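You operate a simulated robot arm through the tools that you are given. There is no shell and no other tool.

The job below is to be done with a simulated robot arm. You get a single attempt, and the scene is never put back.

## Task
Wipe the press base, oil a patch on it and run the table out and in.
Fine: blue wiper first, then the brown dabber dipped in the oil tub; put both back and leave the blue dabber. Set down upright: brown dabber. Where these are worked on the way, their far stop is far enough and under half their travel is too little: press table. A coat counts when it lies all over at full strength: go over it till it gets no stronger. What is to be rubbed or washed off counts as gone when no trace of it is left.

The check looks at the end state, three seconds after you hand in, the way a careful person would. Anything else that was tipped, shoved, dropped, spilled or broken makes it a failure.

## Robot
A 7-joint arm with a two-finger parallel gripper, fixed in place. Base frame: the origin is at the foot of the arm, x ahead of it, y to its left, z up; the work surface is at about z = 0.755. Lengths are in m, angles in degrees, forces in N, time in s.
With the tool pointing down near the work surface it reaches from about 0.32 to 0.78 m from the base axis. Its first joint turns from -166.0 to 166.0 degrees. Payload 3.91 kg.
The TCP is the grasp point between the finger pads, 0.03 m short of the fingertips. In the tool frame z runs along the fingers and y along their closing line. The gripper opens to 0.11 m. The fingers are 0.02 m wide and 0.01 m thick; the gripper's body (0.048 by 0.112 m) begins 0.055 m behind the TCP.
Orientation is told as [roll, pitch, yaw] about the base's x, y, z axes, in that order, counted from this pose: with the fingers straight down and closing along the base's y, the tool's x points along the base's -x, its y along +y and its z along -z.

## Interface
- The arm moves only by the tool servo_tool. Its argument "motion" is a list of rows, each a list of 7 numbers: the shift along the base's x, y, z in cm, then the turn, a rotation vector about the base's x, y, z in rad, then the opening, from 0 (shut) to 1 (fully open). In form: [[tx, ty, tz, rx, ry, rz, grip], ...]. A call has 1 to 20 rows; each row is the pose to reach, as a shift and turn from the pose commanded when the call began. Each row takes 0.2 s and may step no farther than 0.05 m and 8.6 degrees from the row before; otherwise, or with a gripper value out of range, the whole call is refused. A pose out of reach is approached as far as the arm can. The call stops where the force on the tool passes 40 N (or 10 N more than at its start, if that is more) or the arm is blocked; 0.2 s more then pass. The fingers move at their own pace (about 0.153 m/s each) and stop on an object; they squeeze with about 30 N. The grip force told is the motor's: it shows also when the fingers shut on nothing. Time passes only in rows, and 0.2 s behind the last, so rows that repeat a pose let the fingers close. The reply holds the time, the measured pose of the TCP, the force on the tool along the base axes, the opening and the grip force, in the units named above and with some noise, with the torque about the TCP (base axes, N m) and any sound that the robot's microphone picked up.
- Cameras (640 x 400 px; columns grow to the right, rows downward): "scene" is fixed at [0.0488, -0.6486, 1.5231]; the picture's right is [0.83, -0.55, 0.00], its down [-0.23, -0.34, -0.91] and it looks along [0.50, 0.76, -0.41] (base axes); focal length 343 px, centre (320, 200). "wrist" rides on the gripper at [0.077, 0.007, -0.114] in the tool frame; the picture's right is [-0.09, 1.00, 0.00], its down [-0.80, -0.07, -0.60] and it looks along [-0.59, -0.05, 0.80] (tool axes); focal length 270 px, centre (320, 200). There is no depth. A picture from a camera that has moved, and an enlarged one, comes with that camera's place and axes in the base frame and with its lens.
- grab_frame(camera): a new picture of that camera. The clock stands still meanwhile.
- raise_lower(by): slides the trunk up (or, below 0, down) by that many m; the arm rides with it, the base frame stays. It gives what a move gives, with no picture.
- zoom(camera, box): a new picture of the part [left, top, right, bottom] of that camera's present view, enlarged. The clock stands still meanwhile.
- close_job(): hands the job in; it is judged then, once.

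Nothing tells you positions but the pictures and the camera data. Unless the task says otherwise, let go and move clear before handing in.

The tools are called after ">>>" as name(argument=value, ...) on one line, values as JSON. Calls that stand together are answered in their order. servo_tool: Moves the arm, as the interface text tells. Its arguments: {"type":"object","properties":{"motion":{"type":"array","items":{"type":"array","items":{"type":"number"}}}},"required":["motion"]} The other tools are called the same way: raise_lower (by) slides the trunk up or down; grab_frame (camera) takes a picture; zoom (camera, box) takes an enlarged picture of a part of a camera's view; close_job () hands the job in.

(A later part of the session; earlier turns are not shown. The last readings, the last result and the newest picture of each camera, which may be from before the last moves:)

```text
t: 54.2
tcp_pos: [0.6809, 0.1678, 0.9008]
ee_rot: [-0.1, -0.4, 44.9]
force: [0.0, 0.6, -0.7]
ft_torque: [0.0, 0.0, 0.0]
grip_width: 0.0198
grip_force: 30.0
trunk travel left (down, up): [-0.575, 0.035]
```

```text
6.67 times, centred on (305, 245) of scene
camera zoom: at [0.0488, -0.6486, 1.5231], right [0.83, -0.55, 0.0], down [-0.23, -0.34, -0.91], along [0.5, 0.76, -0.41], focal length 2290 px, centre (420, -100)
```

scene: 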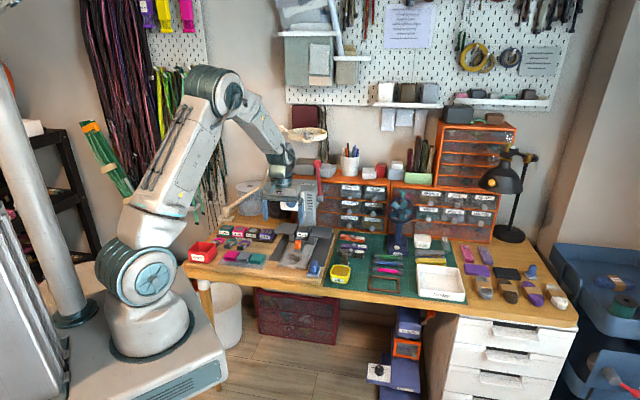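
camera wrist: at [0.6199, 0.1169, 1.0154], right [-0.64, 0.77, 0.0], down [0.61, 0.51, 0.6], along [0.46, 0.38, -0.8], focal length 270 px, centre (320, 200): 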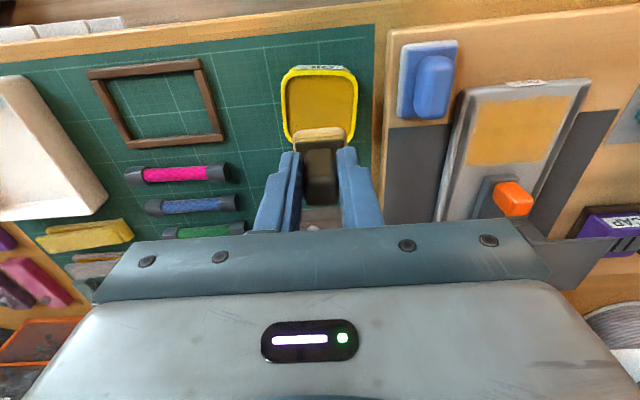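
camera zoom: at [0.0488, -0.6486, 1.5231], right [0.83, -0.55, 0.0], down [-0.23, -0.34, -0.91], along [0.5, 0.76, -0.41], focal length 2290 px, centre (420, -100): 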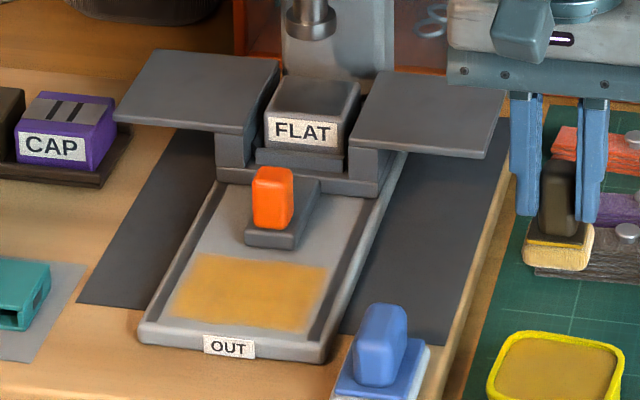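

The patch looks nearly uniform, but I want it at full strength. I'll zoom in on it, then re-dip and go over it again.

>>> zoom(camera="wrist", box=[460, 85, 580, 175])

>>> zoom(camera="scene", box=[287, 245, 327, 270])

>>> servo_tool(motion=[[0, -0.2, -2, 0, 0.007, 0, 0.05], [0, -0.2, -5, 0, 0.007, 0, 0.05], [0, -0.2, -6.5, 0, 0.007, 0, 0.05], [0, -0.2, -7.0, 0, 0.007, 0, 0.05], [0, -0.2, -7.3, 0, 0.007, 0, 0.05]])

>>> zoom(camera="scene", box=[325, 245, 365, 285])

>>> zoom(camera="wrist", box=[240, 75, 400, 225])

```text
4.44 times, centred on (520, 130) of wrist
camera zoom: at [0.6199, 0.1169, 1.0154], right [-0.64, 0.77, 0.0], down [0.61, 0.51, 0.6], along [0.46, 0.38, -0.8], focal length 1201 px, centre (-569, 511)
```

zoom: 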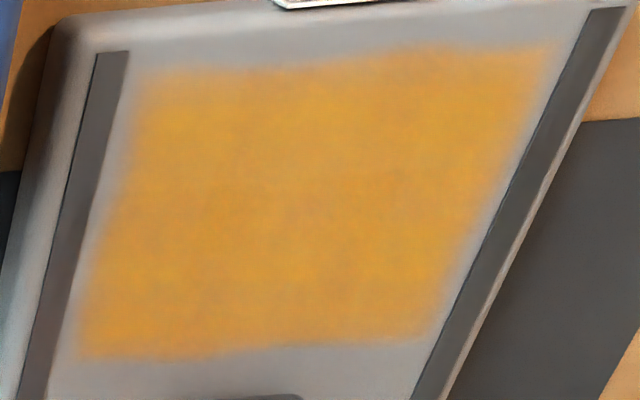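

```text
16.00 times, centred on (307, 258) of scene
camera zoom: at [0.0488, -0.6486, 1.5231], right [0.83, -0.55, 0.0], down [-0.23, -0.34, -0.91], along [0.5, 0.76, -0.41], focal length 5495 px, centre (528, -720)
```

zoom: 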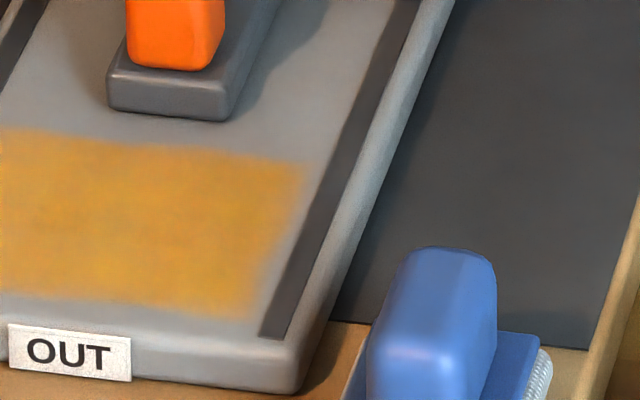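

```text
t: 55.4
tcp_pos: [0.6808, 0.1658, 0.8273]
ee_rot: [0.2, -0.2, 44.9]
force: [0.2, -0.7, -0.6]
ft_torque: [0.02, 0.02, -0.01]
grip_width: 0.0197
grip_force: 30.0
trunk travel left (down, up): [-0.575, 0.035]
```

```text
10.00 times, centred on (345, 265) of scene
camera zoom: at [0.0488, -0.6486, 1.5231], right [0.83, -0.55, 0.0], down [-0.23, -0.34, -0.91], along [0.5, 0.76, -0.41], focal length 3434 px, centre (70, -450)
```

zoom: 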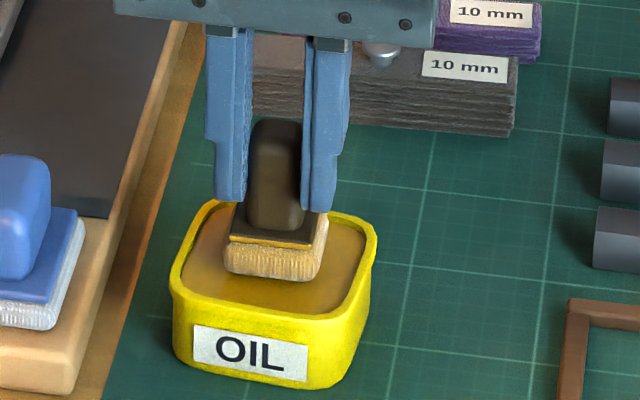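

```text
2.67 times, centred on (320, 150) of wrist
camera zoom: at [0.6205, 0.1144, 0.9424], right [-0.64, 0.77, 0.0], down [0.62, 0.51, 0.6], along [0.46, 0.38, -0.8], focal length 721 px, centre (320, 333)
```

zoom: 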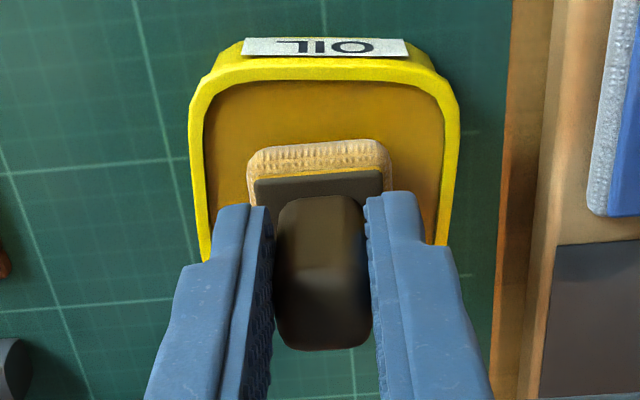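

The coat still has slightly weaker spots. I'll dip again.

>>> servo_tool(motion=[[0, 0, -0.2, 0, 0, 0, 0.05], [0, 0, -0.4, 0, 0, 0, 0.05], [0, 0, -0.5, 0, 0, 0, 0.05], [0, 0, -0.5, 0, 0, 0, 0.05]])

>>> zoom(camera="scene", box=[325, 245, 365, 285])

```text
t: 56.4
tcp_pos: [0.6807, 0.1663, 0.8239]
ee_rot: [0.1, -0.4, 44.9]
force: [0.3, -0.7, 8.6]
ft_torque: [0.06, -0.15, -0.03]
grip_width: 0.0197
grip_force: 30.2
trunk travel left (down, up): [-0.575, 0.035]
```

```text
10.00 times, centred on (345, 265) of scene
camera zoom: at [0.0488, -0.6486, 1.5231], right [0.83, -0.55, 0.0], down [-0.23, -0.34, -0.91], along [0.5, 0.76, -0.41], focal length 3434 px, centre (70, -450)
```

zoom: 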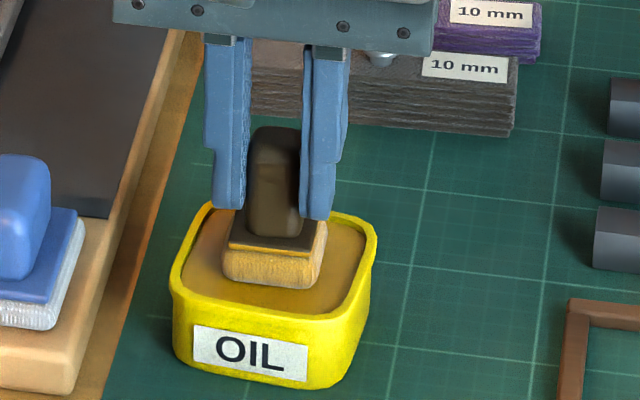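

>>> servo_tool(motion=[[0, 0, 0.5, 0, 0, 0, 0.05], [0, 0, 2, 0, 0, 0, 0.05], [0, 0, 5, 0, 0, 0, 0.05], [0, 0, 8, 0, 0, 0, 0.05], [-1, 3.5, 8, 0, 0, 0, 0.05], [-2, 7, 8, 0, 0, 0, 0.05], [-4, 10, 8, 0, 0, 0, 0.05], [-7, 13, 8, 0, 0, 0, 0.05], [-9.6, 15.7, 8, 0, 0, 0, 0.05], [-9.6, 15.7, 5, 0, 0, 0, 0.05], [-9.6, 15.7, 2, 0, 0, 0, 0.05], [-9.6, 15.7, 0.8, 0, 0, 0, 0.05], [-9.6, 15.7, 0.5, 0, 0, 0, 0.05]])

>>> zoom(camera="wrist", box=[240, 75, 400, 225])

```text
t: 59.2
tcp_pos: [0.5852, 0.323, 0.8293]
ee_rot: [0.3, -0.1, 45.0]
force: [0.2, 0.3, -0.8]
ft_torque: [-0.01, -0.03, 0.04]
grip_width: 0.0196
grip_force: 30.3
trunk travel left (down, up): [-0.575, 0.035]
```

```text
2.67 times, centred on (320, 150) of wrist
camera zoom: at [0.5244, 0.2715, 0.9439], right [-0.64, 0.77, 0.0], down [0.62, 0.51, 0.6], along [0.46, 0.38, -0.8], focal length 721 px, centre (320, 333)
```

zoom: 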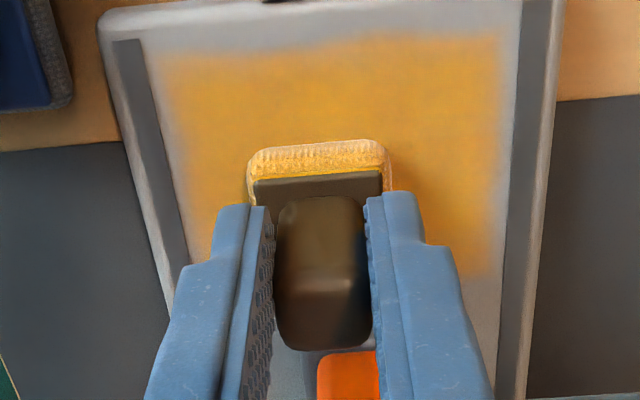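

>>> servo_tool(motion=[[0, 0, -0.2, 0, 0, 0, 0.05], [0, 0, -0.4, 0, 0, 0, 0.05], [0, 0, -0.5, 0, 0, 0, 0.05]])

```text
t: 60.0
tcp_pos: [0.5843, 0.3235, 0.828]
ee_rot: [0.1, -0.6, 44.9]
force: [-2.0, -1.7, 33.3]
ft_torque: [-0.09, 0.01, 0.0]
grip_width: 0.0193
grip_force: 30.1
trunk travel left (down, up): [-0.575, 0.035]
```

>>> servo_tool(motion=[[-0.636, 1.202, 0.2, 0, 0, 0, 0.05], [-1.556, 2.121, 0.2, 0, 0, 0, 0.05], [-0.742, 1.308, 0.2, 0, 0, 0, 0.05], [0.071, 0.495, 0.2, 0, 0, 0, 0.05], [0.884, -0.318, 0.2, 0, 0, 0, 0.05], [1.697, -1.131, 0.2, 0, 0, 0, 0.05], [0.99, -1.838, 0.2, 0, 0, 0, 0.05], [0.177, -1.025, 0.2, 0, 0, 0, 0.05], [-0.636, -0.212, 0.2, 0, 0, 0, 0.05], [-1.449, 0.601, 0.2, 0, 0, 0, 0.05], [-2.262, 1.414, 0.2, 0, 0, 0, 0.05], [-2.969, 0.707, 0.2, 0, 0, 0, 0.05], [-2.156, -0.106, 0.2, 0, 0, 0, 0.05], [-1.343, -0.919, 0.2, 0, 0, 0, 0.05], [-0.53, -1.732, 0.2, 0, 0, 0, 0.05], [0.283, -2.545, 0.2, 0, 0, 0, 0.05], [-0.424, -3.252, 0.2, 0, 0, 0, 0.05], [-1.237, -2.439, 0.2, 0, 0, 0, 0.05], [-2.05, -1.626, 0.2, 0, 0, 0, 0.05], [-2.863, -0.813, 0.2, 0, 0, 0, 0.05]])

>>> zoom(camera="scene", box=[280, 220, 330, 270])

>>> zoom(camera="wrist", box=[200, 75, 440, 225])

```text
t: 64.2
tcp_pos: [0.5547, 0.3146, 0.8275]
ee_rot: [0.3, -0.4, 45.0]
force: [8.0, -7.9, 30.4]
ft_torque: [-0.22, -0.5, -0.06]
grip_width: 0.0198
grip_force: 30.5
trunk travel left (down, up): [-0.575, 0.035]
```

```text
8.00 times, centred on (305, 245) of scene
camera zoom: at [0.0488, -0.6486, 1.5231], right [0.83, -0.55, 0.0], down [-0.23, -0.34, -0.91], along [0.5, 0.76, -0.41], focal length 2747 px, centre (440, -160)
```

zoom: 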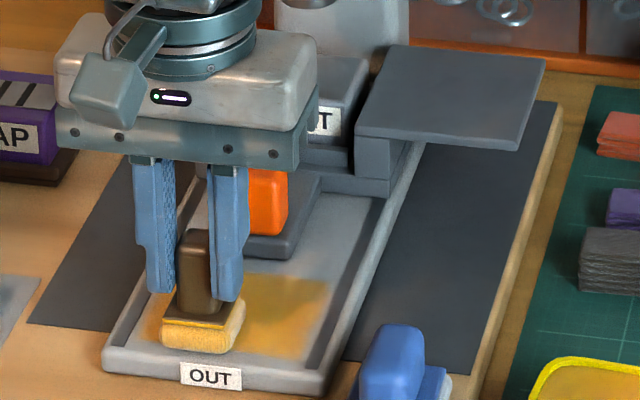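

```text
2.67 times, centred on (320, 150) of wrist
camera zoom: at [0.4937, 0.2631, 0.9424], right [-0.64, 0.77, 0.0], down [0.62, 0.51, 0.6], along [0.46, 0.39, -0.8], focal length 721 px, centre (320, 333)
```

zoom: 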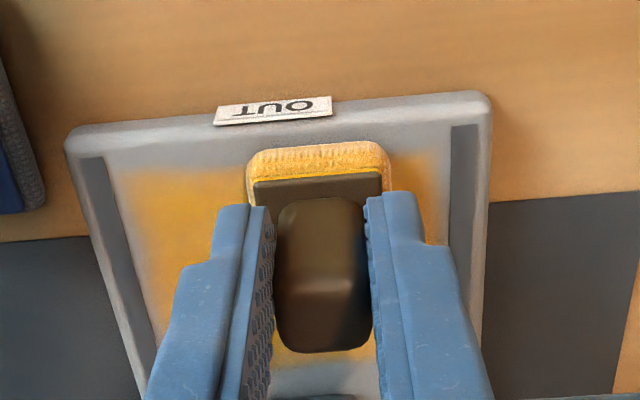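

>>> servo_tool(motion=[[-0.813, 0.813, 0.08, 0, 0, 0, 0.05], [0.035, 1.662, 0.08, 0, 0, 0, 0.05], [0.884, 2.51, 0.08, 0, 0, 0, 0.05], [1.449, 3.076, 0.08, 0, 0, 0, 0.05], [2.262, 2.262, 0.08, 0, 0, 0, 0.05], [1.414, 1.414, 0.08, 0, 0, 0, 0.05], [0.707, 0.707, 0.08, 0, 0, 0, 0.05], [0, 0, 0.08, 0, 0, 0, 0.05], [0.813, -0.813, 0.08, 0, 0, 0, 0.05], [1.52, -0.106, 0.08, 0, 0, 0, 0.05], [2.227, 0.601, 0.08, 0, 0, 0, 0.05], [3.076, 1.449, 0.08, 0, 0, 0, 0.05], [3.888, 0.636, 0.08, 0, 0, 0, 0.05], [3.04, -0.212, 0.08, 0, 0, 0, 0.05], [2.333, -0.919, 0.08, 0, 0, 0, 0.05], [1.626, -1.626, 0.08, 0, 0, 0, 0.05], [2.439, -2.439, 0.08, 0, 0, 0, 0.05], [3.146, -1.732, 0.08, 0, 0, 0, 0.05], [3.853, -1.025, 0.08, 0, 0, 0, 0.05], [4.702, -0.177, 0.08, 0, 0, 0, 0.05]])

>>> zoom(camera="scene", box=[280, 220, 330, 270])

>>> zoom(camera="wrist", box=[240, 75, 480, 225])

```text
t: 68.4
tcp_pos: [0.6024, 0.3108, 0.8283]
ee_rot: [0.1, -0.4, 44.8]
force: [-3.8, -9.3, 27.5]
ft_torque: [-0.48, 0.1, -0.04]
grip_width: 0.0197
grip_force: 30.0
trunk travel left (down, up): [-0.575, 0.035]
```

```text
8.00 times, centred on (305, 245) of scene
camera zoom: at [0.0488, -0.6486, 1.5231], right [0.83, -0.55, 0.0], down [-0.23, -0.34, -0.91], along [0.5, 0.76, -0.41], focal length 2747 px, centre (440, -160)
```

zoom: 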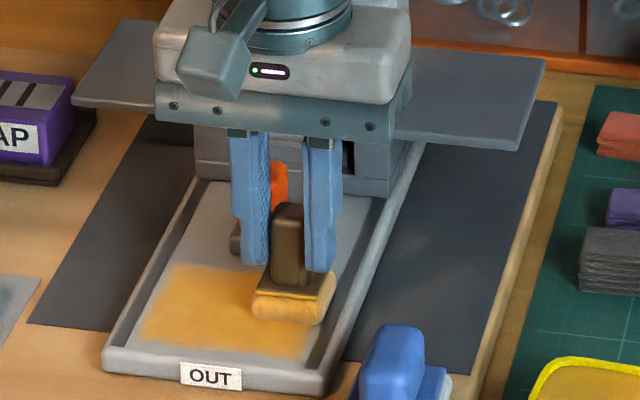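

```text
2.67 times, centred on (360, 150) of wrist
camera zoom: at [0.5418, 0.2595, 0.9425], right [-0.64, 0.77, 0.0], down [0.62, 0.51, 0.6], along [0.46, 0.38, -0.8], focal length 721 px, centre (213, 333)
```

zoom: 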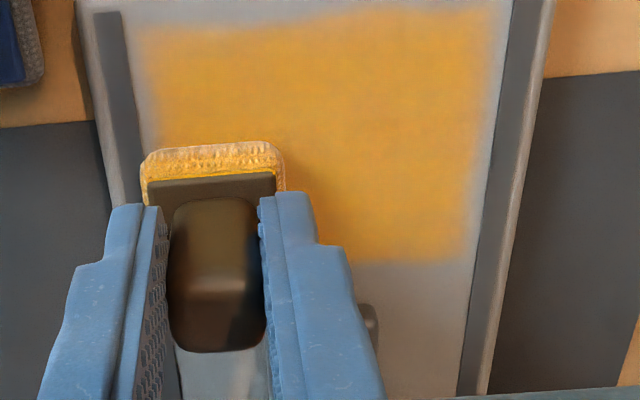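

>>> servo_tool(motion=[[-1.061, 1.061, 0.05, 0, 0, 0, 0.05], [-2.121, 2.121, 0.05, 0, 0, 0, 0.05], [-3.252, 3.252, 0.05, 0, 0, 0, 0.05], [-3.747, 2.757, 0.05, 0, 0, 0, 0.05], [-2.616, 1.626, 0.05, 0, 0, 0, 0.05], [-1.555, 0.566, 0.05, 0, 0, 0, 0.05], [-0.495, -0.495, 0.05, 0, 0, 0, 0.05], [-1.202, -1.202, 0.05, 0, 0, 0, 0.05], [-2.262, -0.141, 0.05, 0, 0, 0, 0.05], [-3.323, 0.919, 0.05, 0, 0, 0, 0.05], [-4.454, 2.05, 0.05, 0, 0, 0, 0.05], [-5.161, 1.343, 0.05, 0, 0, 0, 0.05], [-4.03, 0.212, 0.05, 0, 0, 0, 0.05], [-2.969, -0.848, 0.05, 0, 0, 0, 0.05], [-1.909, -1.909, 0.05, 0, 0, 0, 0.05], [-2.262, -2.262, 0.05, 0, 0, 0, 0.05], [-3.323, -1.202, 0.05, 0, 0, 0, 0.05], [-4.383, -0.141, 0.05, 0, 0, 0, 0.05], [-5.515, 0.99, 0.05, 0, 0, 0, 0.05]])

>>> servo_tool(motion=[[0, 0, 1, 0, 0, 0, 0.05], [0, 0, 4, 0, 0, 0, 0.05], [1, 0.5, 7.5, 0, 0, 0, 0.05], [4.5, 0, 7.5, 0, 0, 0, 0.05], [8.5, -1, 7.5, 0, 0, 0, 0.05], [11, -4, 7.5, 0, 0, 0, 0.05], [12.5, -8, 7.5, 0, 0, 0, 0.05], [13, -12, 7.5, 0, 0, 0, 0.05], [13, -15.5, 7.5, 0, 0, 0, 0.05], [13, -15.5, 7.5, 0, 0, 0, 0.05]])

>>> grab_frame(camera="wrist")

>>> zoom(camera="wrist", box=[460, 85, 580, 175])

>>> zoom(camera="scene", box=[275, 235, 325, 275])

```text
t: 72.4
tcp_pos: [0.5482, 0.3205, 0.8286]
ee_rot: [0.2, -0.2, 45.0]
force: [4.3, -6.6, 23.5]
ft_torque: [-0.2, -0.31, -0.04]
grip_width: 0.0199
grip_force: 30.2
trunk travel left (down, up): [-0.575, 0.035]
```

```text
t: 74.6
tcp_pos: [0.6785, 0.1676, 0.9011]
ee_rot: [0.3, -0.1, 44.9]
force: [-0.3, 0.5, 0.3]
ft_torque: [0.0, -0.03, -0.01]
grip_width: 0.0195
grip_force: 30.4
trunk travel left (down, up): [-0.575, 0.035]
```

```text
taken
camera wrist: at [0.6184, 0.1158, 1.016], right [-0.64, 0.77, 0.0], down [0.62, 0.51, 0.6], along [0.46, 0.38, -0.8], focal length 270 px, centre (320, 200)
```

wrist: 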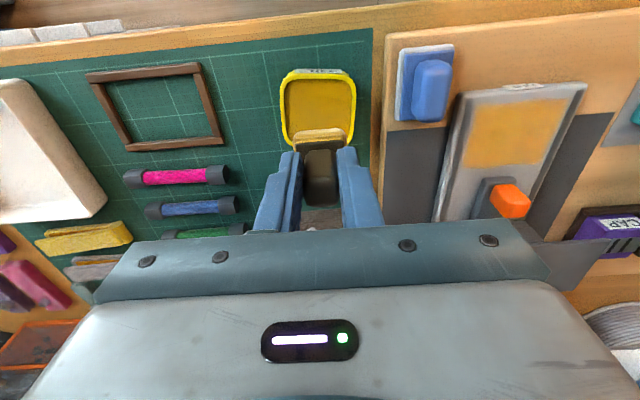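

```text
4.44 times, centred on (520, 130) of wrist
camera zoom: at [0.6184, 0.1158, 1.016], right [-0.64, 0.77, 0.0], down [0.62, 0.51, 0.6], along [0.46, 0.38, -0.8], focal length 1201 px, centre (-569, 511)
```

zoom: 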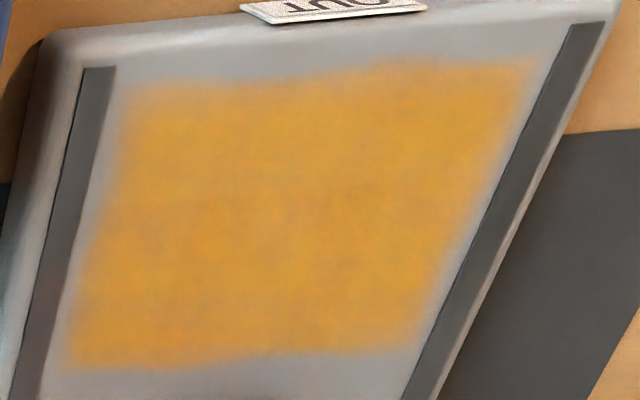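

```text
10.00 times, centred on (300, 255) of scene
camera zoom: at [0.0488, -0.6486, 1.5231], right [0.83, -0.55, 0.0], down [-0.23, -0.34, -0.91], along [0.5, 0.76, -0.41], focal length 3434 px, centre (520, -350)
```

zoom: 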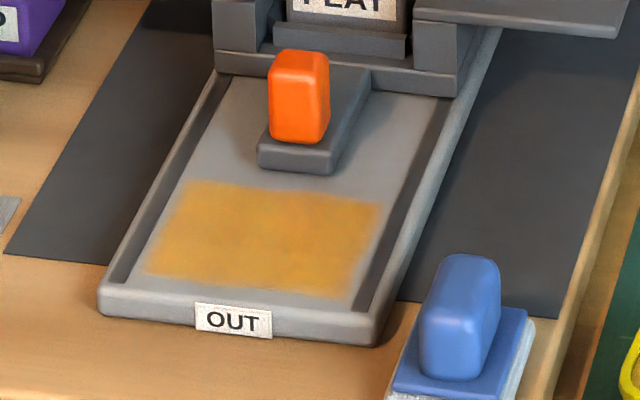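

The patch now looks even. I'll check the pad colour and compare the patch closely before deciding whether another coat would add anything.

>>> zoom(camera="scene", box=[340, 215, 380, 255])

>>> zoom(camera="scene", box=[285, 250, 317, 270])

>>> zoom(camera="wrist", box=[280, 60, 360, 160])

```text
10.00 times, centred on (360, 235) of scene
camera zoom: at [0.0488, -0.6486, 1.5231], right [0.83, -0.55, 0.0], down [-0.23, -0.34, -0.91], along [0.5, 0.76, -0.41], focal length 3434 px, centre (-80, -150)
```

zoom: 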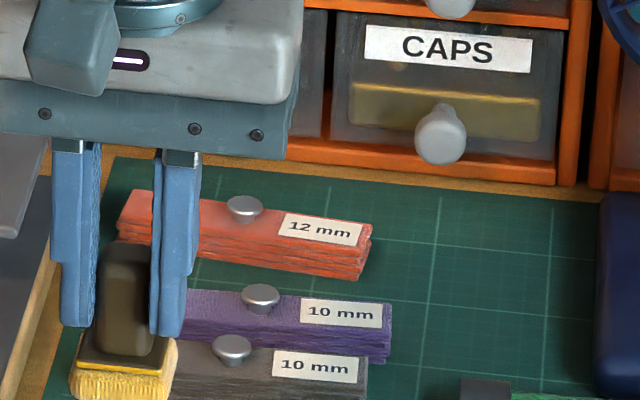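

```text
16.00 times, centred on (301, 260) of scene
camera zoom: at [0.0488, -0.6486, 1.5231], right [0.83, -0.55, 0.0], down [-0.23, -0.34, -0.91], along [0.5, 0.76, -0.41], focal length 5495 px, centre (624, -760)
```

zoom: 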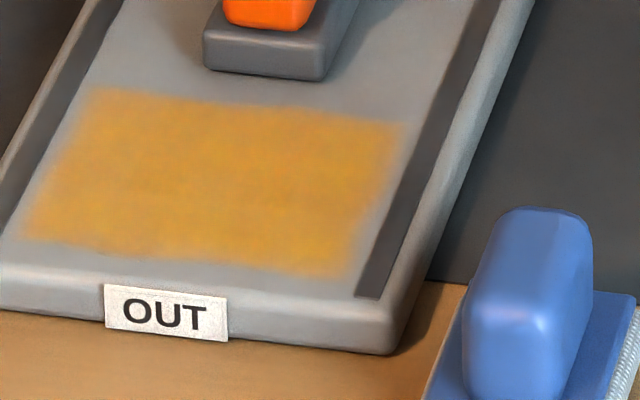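

```text
4.00 times, centred on (320, 110) of wrist
camera zoom: at [0.6184, 0.1158, 1.016], right [-0.64, 0.77, 0.0], down [0.62, 0.51, 0.6], along [0.46, 0.38, -0.8], focal length 1081 px, centre (320, 560)
```

zoom: 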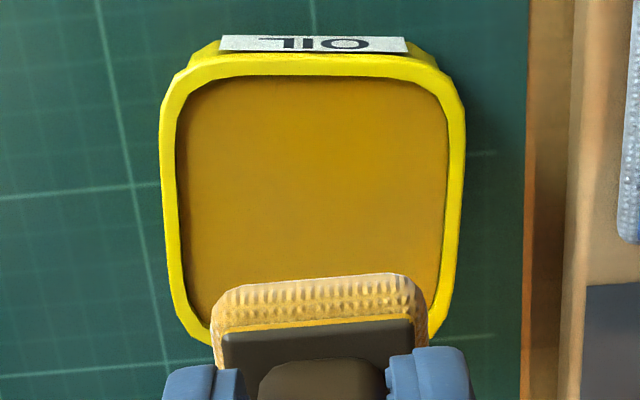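

I'll do one more dip and a final pass that favours the edges, so the whole patch ends up saturated.

>>> servo_tool(motion=[[0.15, -0.1, -3, 0, 0, 0, 0.05], [0.15, -0.1, -6, 0, 0, 0, 0.05], [0.15, -0.1, -7.2, 0, 0, 0, 0.05], [0.15, -0.1, -7.5, 0, 0, 0, 0.05], [0.15, -0.1, -7.7, 0, 0, 0, 0.05], [0.15, -0.1, -7.8, 0, 0, 0, 0.05]])

>>> zoom(camera="scene", box=[325, 245, 365, 285])

```text
t: 76.0
tcp_pos: [0.6797, 0.1677, 0.8246]
ee_rot: [0.3, -0.2, 44.8]
force: [-1.1, -0.5, 4.7]
ft_torque: [-0.09, -0.02, 0.02]
grip_width: 0.0198
grip_force: 30.3
trunk travel left (down, up): [-0.575, 0.035]
```

```text
10.00 times, centred on (345, 265) of scene
camera zoom: at [0.0488, -0.6486, 1.5231], right [0.83, -0.55, 0.0], down [-0.23, -0.34, -0.91], along [0.5, 0.76, -0.41], focal length 3434 px, centre (70, -450)
```

zoom: 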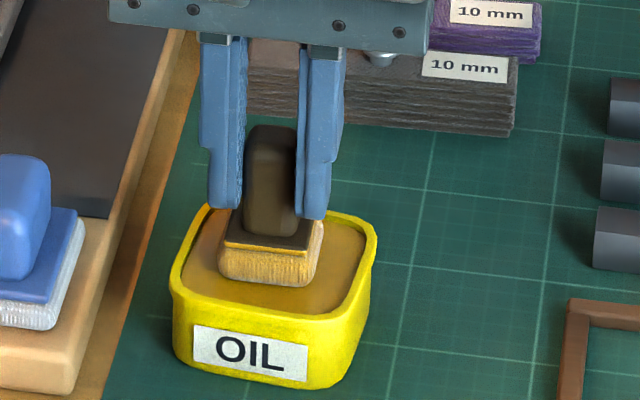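

>>> servo_tool(motion=[[0, 0, 0.5, 0, 0, 0, 0.05], [0, 0, 2, 0, 0, 0, 0.05], [0, 0, 5, 0, 0, 0, 0.05], [0, 0, 8, 0, 0, 0, 0.05], [-1, 3.5, 8, 0, 0, 0, 0.05], [-2, 7, 8, 0, 0, 0, 0.05], [-4, 10, 8, 0, 0, 0, 0.05], [-7, 13, 8, 0, 0, 0, 0.05], [-9.54, 15.7, 8, 0, 0, 0, 0.05], [-9.54, 15.7, 5, 0, 0, 0, 0.05], [-9.54, 15.7, 2, 0, 0, 0, 0.05], [-9.54, 15.7, 1.0, 0, 0, 0, 0.05], [-9.54, 15.7, 0.6, 0, 0, 0, 0.05], [-9.54, 15.7, 0.35, 0, 0, 0, 0.05]])

```text
t: 79.0
tcp_pos: [0.5846, 0.3252, 0.8284]
ee_rot: [0.2, -0.3, 44.8]
force: [-1.9, -0.8, 10.2]
ft_torque: [-0.1, 0.02, 0.02]
grip_width: 0.02
grip_force: 30.6
trunk travel left (down, up): [-0.575, 0.035]
```

>>> servo_tool(motion=[[-0.636, 1.343, 0, 0, 0, 0, 0.05], [-1.626, 2.333, 0, 0, 0, 0, 0.05], [-2.404, 1.556, 0, 0, 0, 0, 0.05], [-3.182, 0.778, 0, 0, 0, 0, 0.05], [-3.889, 0.071, 0, 0, 0, 0, 0.05], [-2.899, -0.919, 0, 0, 0, 0, 0.05], [-1.909, -1.909, 0, 0, 0, 0, 0.05], [-1.061, -2.757, 0, 0, 0, 0, 0.05], [-0.354, -3.464, 0, 0, 0, 0, 0.05], [0.354, -2.757, 0, 0, 0, 0, 0.05], [1.131, -1.98, 0, 0, 0, 0, 0.05], [1.909, -1.202, 0, 0, 0, 0, 0.05], [1.202, -0.495, 0, 0, 0, 0, 0.05], [0.354, 0.354, 0, 0, 0, 0, 0.05], [-0.636, 1.343, 0, 0, 0, 0, 0.05], [-1.343, 0.636, 0, 0, 0, 0, 0.05], [-0.354, -0.354, 0, 0, 0, 0, 0.05], [0.495, -1.202, 0, 0, 0, 0, 0.05], [-0.354, -2.05, 0, 0, 0, 0, 0.05], [-1.202, -1.202, 0, 0, 0, 0, 0.05]])

>>> zoom(camera="wrist", box=[200, 75, 440, 225])

>>> zoom(camera="scene", box=[280, 220, 330, 270])

```text
t: 83.2
tcp_pos: [0.5721, 0.3103, 0.8289]
ee_rot: [0.1, -0.2, 44.6]
force: [3.5, -5.1, 12.3]
ft_torque: [-0.22, -0.2, -0.05]
grip_width: 0.0201
grip_force: 30.0
trunk travel left (down, up): [-0.575, 0.035]
```

```text
2.67 times, centred on (320, 150) of wrist
camera zoom: at [0.5113, 0.2592, 0.9429], right [-0.64, 0.77, 0.0], down [0.62, 0.51, 0.6], along [0.46, 0.38, -0.8], focal length 721 px, centre (320, 333)
```

zoom: 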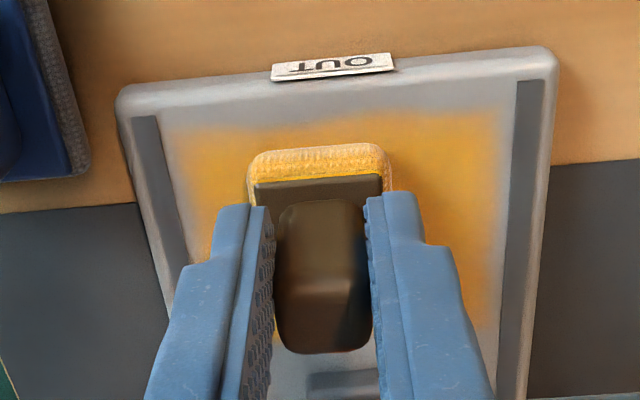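

```text
8.00 times, centred on (305, 245) of scene
camera zoom: at [0.0488, -0.6486, 1.5231], right [0.83, -0.55, 0.0], down [-0.23, -0.34, -0.91], along [0.5, 0.76, -0.41], focal length 2747 px, centre (440, -160)
```

zoom: 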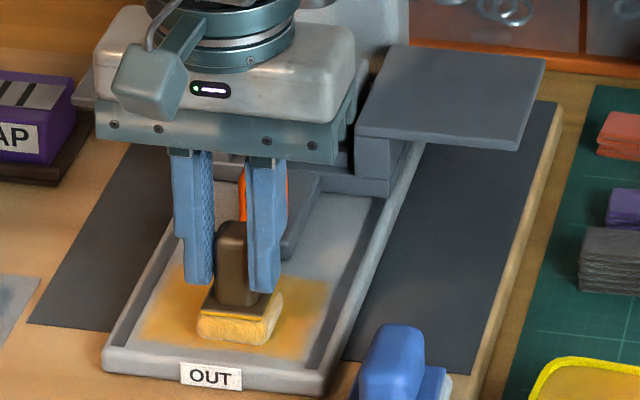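

The patch edges don't grow any further and the coat looks saturated. I'll make one last stroke, then carry the dabber back above its rest spot at (0.740, 0.221).

>>> servo_tool(motion=[[-0.99, 0.99, 0, 0, 0, 0, 0.05], [0, 0, 0, 0, 0, 0, 0.05], [0, 0, 1, 0, 0, 0, 0.05], [0, 0, 4.5, 0, 0, 0, 0.05], [0, 0, 8, 0, 0, 0, 0.05], [4, -1.5, 8, 0, 0, 0, 0.05], [7, -4.5, 8, 0, 0, 0, 0.05], [9, -7.5, 8, 0, 0, 0, 0.05], [12, -8.7, 8, 0, 0, 0, 0.05], [15, -9, 8, 0, 0, 0, 0.05], [16.8, -8.95, 8, 0, 0, 0, 0.05], [16.8, -8.95, 8, 0, 0, 0, 0.05]])

>>> grab_frame(camera="wrist")

>>> zoom(camera="scene", box=[270, 215, 370, 290])

>>> zoom(camera="scene", box=[285, 245, 317, 270])

```text
t: 85.8
tcp_pos: [0.7386, 0.2225, 0.9078]
ee_rot: [0.2, -0.1, 44.9]
force: [0.0, 0.2, -1.2]
ft_torque: [0.0, 0.01, 0.0]
grip_width: 0.0199
grip_force: 29.8
trunk travel left (down, up): [-0.575, 0.035]
```

```text
taken
camera wrist: at [0.6789, 0.1707, 1.0217], right [-0.64, 0.77, 0.0], down [0.62, 0.51, 0.6], along [0.46, 0.38, -0.8], focal length 270 px, centre (320, 200)
```

wrist: 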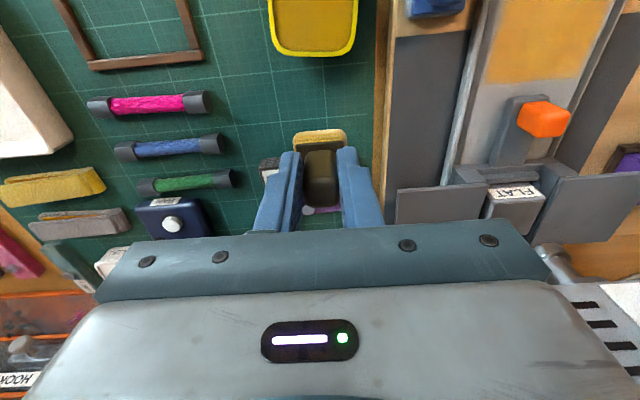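

```text
5.33 times, centred on (320, 252) of scene
camera zoom: at [0.0488, -0.6486, 1.5231], right [0.83, -0.55, 0.0], down [-0.23, -0.34, -0.91], along [0.5, 0.76, -0.41], focal length 1832 px, centre (320, -80)
```

zoom: 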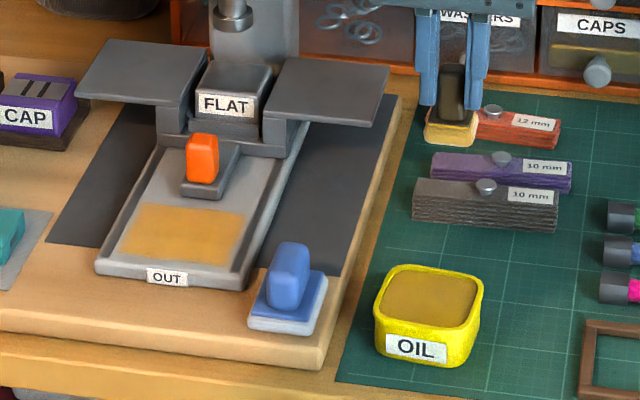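

```text
16.00 times, centred on (301, 258) of scene
camera zoom: at [0.0488, -0.6486, 1.5231], right [0.83, -0.55, 0.0], down [-0.23, -0.34, -0.91], along [0.5, 0.76, -0.41], focal length 5495 px, centre (624, -720)
```

zoom: 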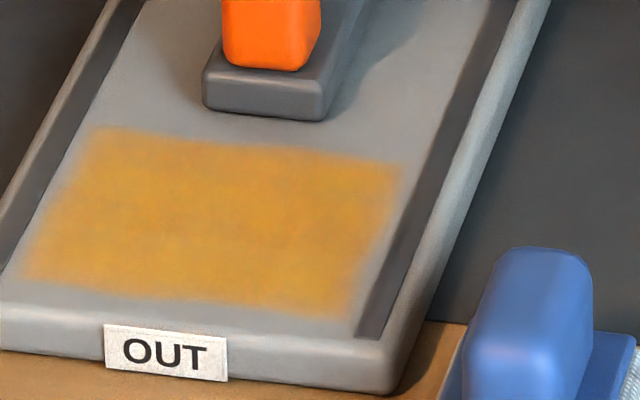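

The patch is even with clean edges. Now I'll lower the dabber onto its old spot.

>>> servo_tool(motion=[[0.14, -0.14, -2, 0, 0, 0, 0.05], [0.14, -0.14, -5, 0, 0, 0, 0.05], [0.14, -0.14, -8, 0, 0, 0, 0.05], [0.14, -0.14, -10, 0, 0, 0, 0.05], [0.14, -0.14, -10.6, 0, 0, 0, 0.05], [0.14, -0.14, -10.9, 0, 0, 0, 0.05]])

>>> zoom(camera="wrist", box=[240, 100, 400, 225])

>>> zoom(camera="scene", box=[330, 230, 370, 270])

```text
t: 87.2
tcp_pos: [0.7407, 0.2215, 0.7984]
ee_rot: [0.2, -0.1, 44.9]
force: [-0.6, -1.0, -0.4]
ft_torque: [0.01, -0.01, 0.0]
grip_width: 0.0196
grip_force: 29.6
trunk travel left (down, up): [-0.575, 0.035]
```

```text
3.20 times, centred on (320, 162) of wrist
camera zoom: at [0.6807, 0.1699, 0.9123], right [-0.64, 0.77, 0.0], down [0.62, 0.51, 0.6], along [0.46, 0.38, -0.8], focal length 865 px, centre (320, 320)
```

zoom: 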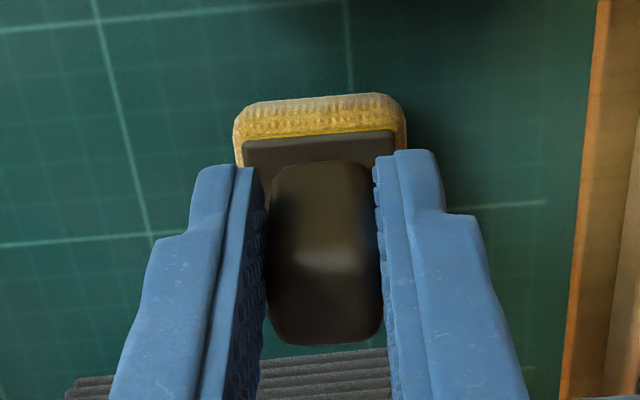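

```text
10.00 times, centred on (350, 250) of scene
camera zoom: at [0.0488, -0.6486, 1.5231], right [0.83, -0.55, 0.0], down [-0.23, -0.34, -0.91], along [0.5, 0.76, -0.41], focal length 3434 px, centre (20, -300)
```

zoom: 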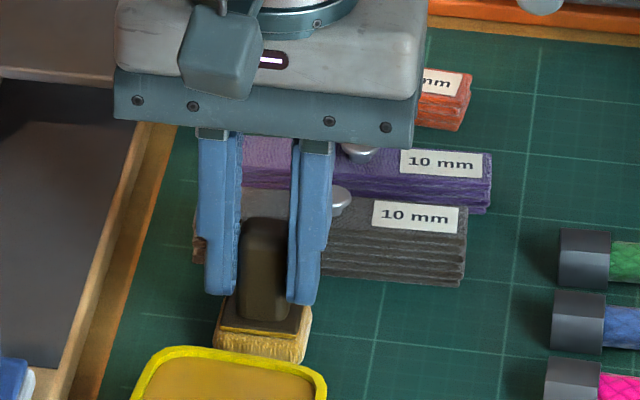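

>>> servo_tool(motion=[[0, 0, -0.2, 0, 0, 0, 0.05], [0, 0, -0.4, 0, 0, 0, 0.05], [0, 0, -0.5, 0, 0, 0, 0.05]])

```text
t: 88.0
tcp_pos: [0.7409, 0.2217, 0.7948]
ee_rot: [0.1, -0.1, 45.0]
force: [-0.8, -0.5, 5.5]
ft_torque: [-0.05, -0.03, -0.01]
grip_width: 0.0199
grip_force: 29.3
trunk travel left (down, up): [-0.575, 0.035]
```

Contact is light at the rest height. I'll release and lift straight up.

>>> servo_tool(motion=[[0, 0, 0, 0, 0, 0, 0.2], [0, 0, 0, 0, 0, 0, 0.34], [0, 0, 0, 0, 0, 0, 0.36], [0, 0, 0, 0, 0, 0, 0.36], [0, 0, 2, 0, 0, 0, 0.36], [0, 0, 5, 0, 0, 0, 0.36], [0, 0, 9, 0, 0, 0, 0.36], [0, 0, 11, 0, 0, 0, 0.36], [0, 0, 11, 0, 0, 0, 0.36]])

>>> grab_frame(camera="wrist")

>>> zoom(camera="scene", box=[330, 230, 370, 270])

>>> zoom(camera="wrist", box=[240, 75, 400, 225])

```text
t: 90.0
tcp_pos: [0.7417, 0.2192, 0.9033]
ee_rot: [0.2, -0.1, 44.9]
force: [-0.2, -0.4, -0.1]
ft_torque: [0.01, 0.01, 0.01]
grip_width: 0.0396
grip_force: 0.1
trunk travel left (down, up): [-0.575, 0.035]
```

```text
taken
camera wrist: at [0.6819, 0.1689, 1.0172], right [-0.64, 0.77, 0.0], down [0.62, 0.51, 0.6], along [0.46, 0.38, -0.8], focal length 270 px, centre (320, 200)
```

wrist: 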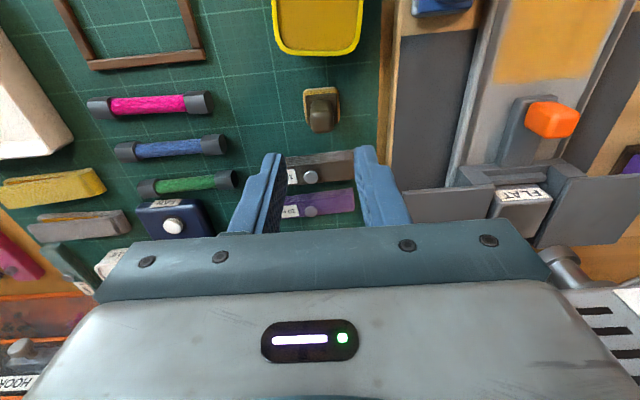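

```text
10.00 times, centred on (350, 250) of scene
camera zoom: at [0.0488, -0.6486, 1.5231], right [0.83, -0.55, 0.0], down [-0.23, -0.34, -0.91], along [0.5, 0.76, -0.41], focal length 3434 px, centre (20, -300)
```

zoom: 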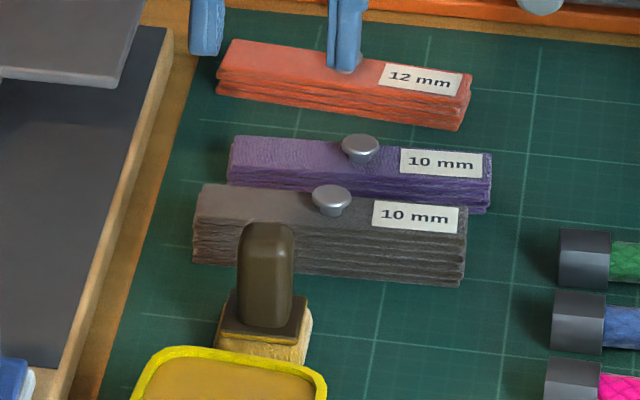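

```text
2.67 times, centred on (320, 150) of wrist
camera zoom: at [0.6819, 0.1689, 1.0172], right [-0.64, 0.77, 0.0], down [0.62, 0.51, 0.6], along [0.46, 0.38, -0.8], focal length 721 px, centre (320, 333)
```

zoom: 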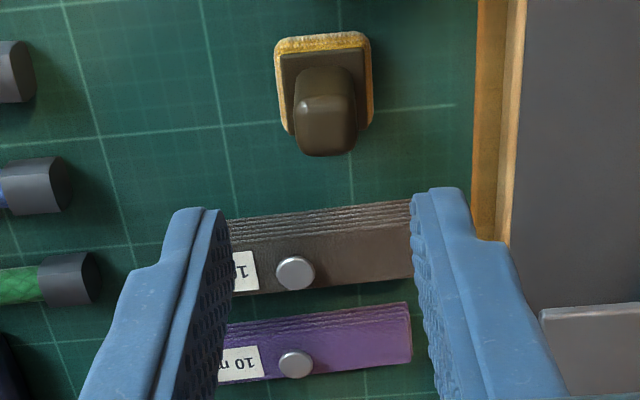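

The brown dabber stands upright on its spot. Before going for the orange knob I need to understand the press head's clearance, so I'll look at the press closely.

>>> zoom(camera="scene", box=[265, 165, 345, 265])

>>> grab_frame(camera="scene")

>>> zoom(camera="wrist", box=[440, 60, 640, 320])

```text
4.00 times, centred on (305, 215) of scene
camera zoom: at [0.0488, -0.6486, 1.5231], right [0.83, -0.55, 0.0], down [-0.23, -0.34, -0.91], along [0.5, 0.76, -0.41], focal length 1374 px, centre (380, 140)
```

zoom: 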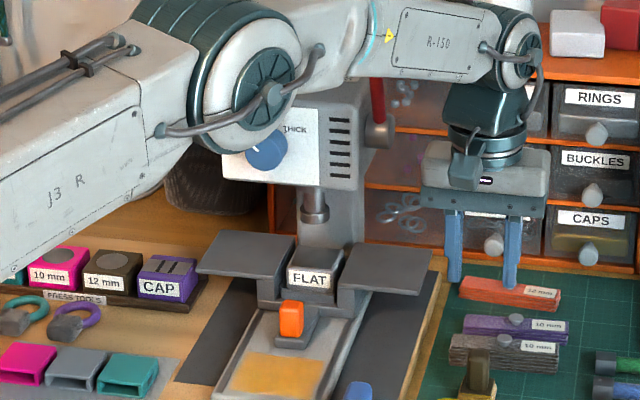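

```text
taken
```

scene: 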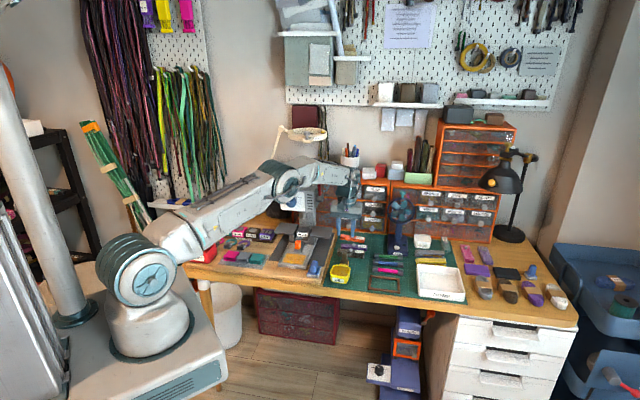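

```text
1.54 times, centred on (540, 190) of wrist
camera zoom: at [0.6819, 0.1689, 1.0172], right [-0.64, 0.77, 0.0], down [0.62, 0.51, 0.6], along [0.46, 0.38, -0.8], focal length 416 px, centre (-18, 215)
```

zoom: 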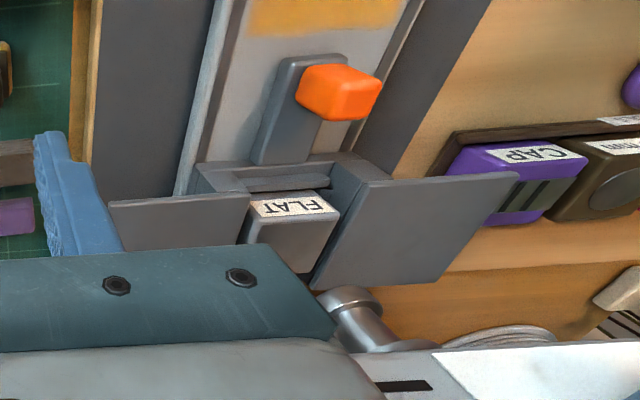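

The head seems to overhang toward the knob, so a vertical hand could hit it. I'll back off in front of the press and tilt the hand about 30°, with the fingers pointing down and forward, to see the clearance and reach the knob from the front.

>>> servo_tool(motion=[[0, 0, 4, 0, 0, 0, 0.5], [-3, 0, 8, 0, 0, 0, 0.5], [-7.5, 0.5, 8, 0, 0, 0, 0.5], [-12, 1.5, 8, 0, 0, 0, 0.5], [-16, 2.5, 8, 0.09, -0.09, 0, 0.5], [-19, 3.5, 8, 0.18, -0.18, 0, 0.5], [-21, 4.5, 8, 0.27, -0.27, 0, 0.5], [-22, 5, 8, 0.36, -0.36, 0, 0.5], [-22, 5, 8, 0.37, -0.37, 0, 0.5]])

>>> grab_frame(camera="wrist")

>>> grab_frame(camera="scene")

```text
t: 92.0
tcp_pos: [0.5206, 0.2705, 0.9826]
ee_rot: [0.3, -30.2, 44.7]
force: [0.1, -0.1, -0.2]
ft_torque: [0.01, 0.03, 0.03]
grip_width: 0.0549
grip_force: 0.0
trunk travel left (down, up): [-0.575, 0.035]
```

```text
taken
camera wrist: at [0.427, 0.1863, 1.0436], right [-0.65, 0.76, 0.05], down [0.33, 0.22, 0.92], along [0.68, 0.61, -0.4], focal length 270 px, centre (320, 200)
```

wrist: 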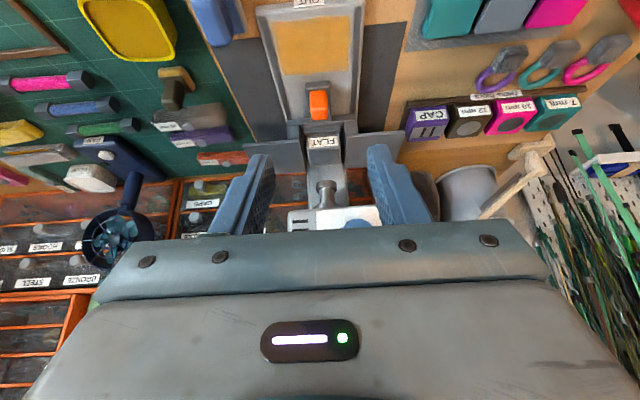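

```text
taken
```

scene: 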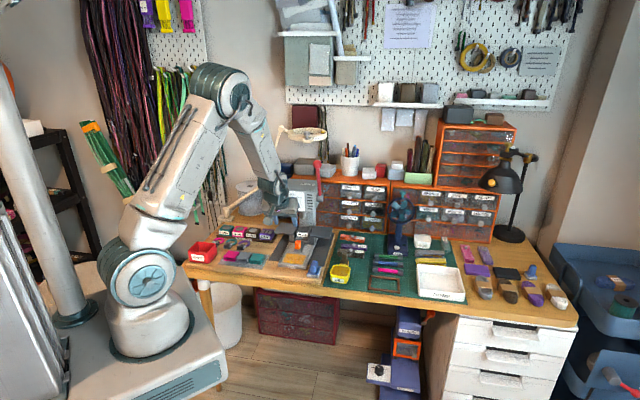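

>>> zoom(camera="wrist", box=[230, 0, 410, 240])

>>> zoom(camera="wrist", box=[270, 60, 370, 140])

>>> zoom(camera="scene", box=[265, 165, 345, 265])

```text
1.67 times, centred on (320, 120) of wrist
camera zoom: at [0.427, 0.1863, 1.0436], right [-0.65, 0.76, 0.05], down [0.33, 0.22, 0.92], along [0.68, 0.61, -0.4], focal length 450 px, centre (320, 333)
```

zoom: 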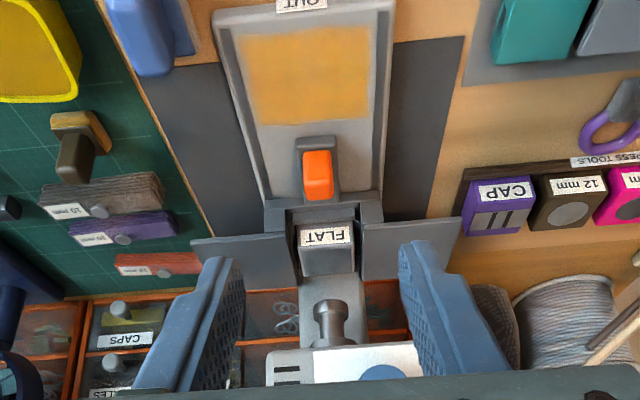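

```text
5.00 times, centred on (320, 100) of wrist
camera zoom: at [0.427, 0.1863, 1.0436], right [-0.65, 0.76, 0.05], down [0.33, 0.22, 0.92], along [0.68, 0.61, -0.4], focal length 1351 px, centre (320, 700)
```

zoom: 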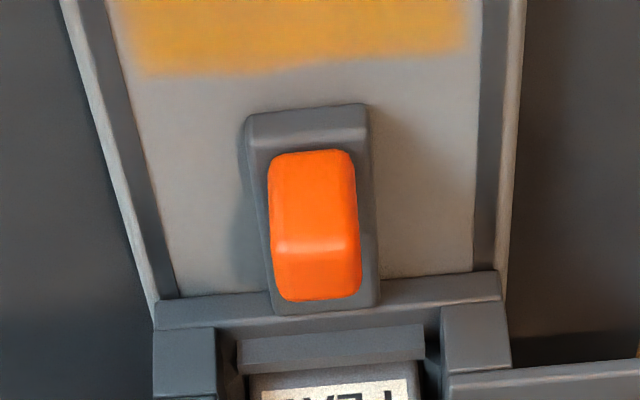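

```text
4.00 times, centred on (305, 215) of scene
camera zoom: at [0.0488, -0.6486, 1.5231], right [0.83, -0.55, 0.0], down [-0.23, -0.34, -0.91], along [0.5, 0.76, -0.41], focal length 1374 px, centre (380, 140)
```

zoom: 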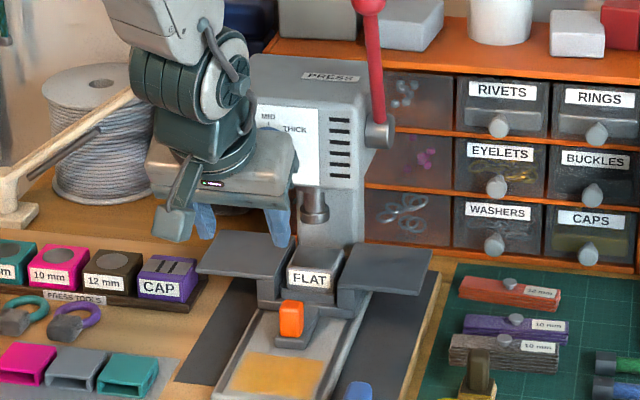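

This view shows the knob clearly: about 2.2 cm wide, at s ≈ 0.68 along the bench axis, near (0.609, 0.353), with its top at z ≈ 0.83. The head front is about 7 cm behind it. I'll approach the knob with this 30° tilt.

>>> servo_tool(motion=[[2.2, 2, -2, 0, 0, 0, 0.4], [4.4, 4, -5, 0, 0, 0, 0.4], [6.0, 5.5, -7.5, 0, 0, 0, 0.4], [6.5, 5.95, -9.4, 0, 0, 0, 0.4], [6.5, 5.95, -9.4, 0, 0, 0, 0.4]])

>>> grab_frame(camera="wrist")

>>> zoom(camera="wrist", box=[240, 75, 400, 225])

>>> zoom(camera="scene", box=[265, 165, 345, 265])

```text
t: 93.2
tcp_pos: [0.5878, 0.3314, 0.8879]
ee_rot: [0.4, -30.1, 44.8]
force: [-0.3, 0.3, -0.2]
ft_torque: [0.02, -0.02, 0.01]
grip_width: 0.044
grip_force: 0.1
trunk travel left (down, up): [-0.575, 0.035]
```

```text
taken
camera wrist: at [0.4935, 0.2468, 0.9491], right [-0.65, 0.76, 0.05], down [0.33, 0.23, 0.92], along [0.68, 0.61, -0.4], focal length 270 px, centre (320, 200)
```

wrist: 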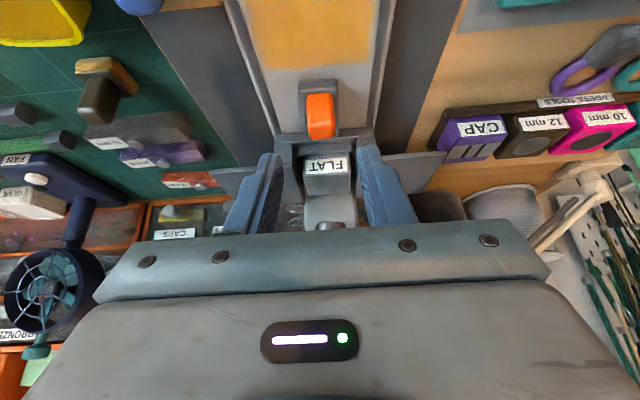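

```text
2.67 times, centred on (320, 150) of wrist
camera zoom: at [0.4935, 0.2468, 0.9491], right [-0.65, 0.76, 0.05], down [0.33, 0.23, 0.92], along [0.68, 0.61, -0.4], focal length 721 px, centre (320, 333)
```

zoom: 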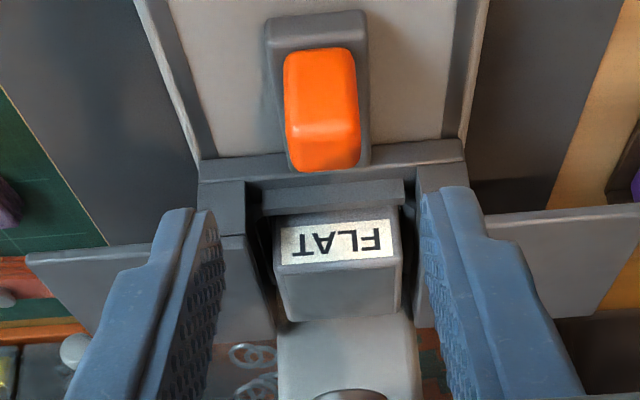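

```text
4.00 times, centred on (305, 215) of scene
camera zoom: at [0.0488, -0.6486, 1.5231], right [0.83, -0.55, 0.0], down [-0.23, -0.34, -0.91], along [0.5, 0.76, -0.41], focal length 1374 px, centre (380, 140)
```

zoom: 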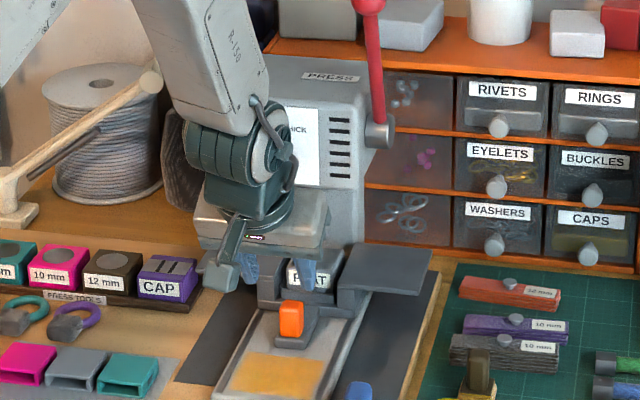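

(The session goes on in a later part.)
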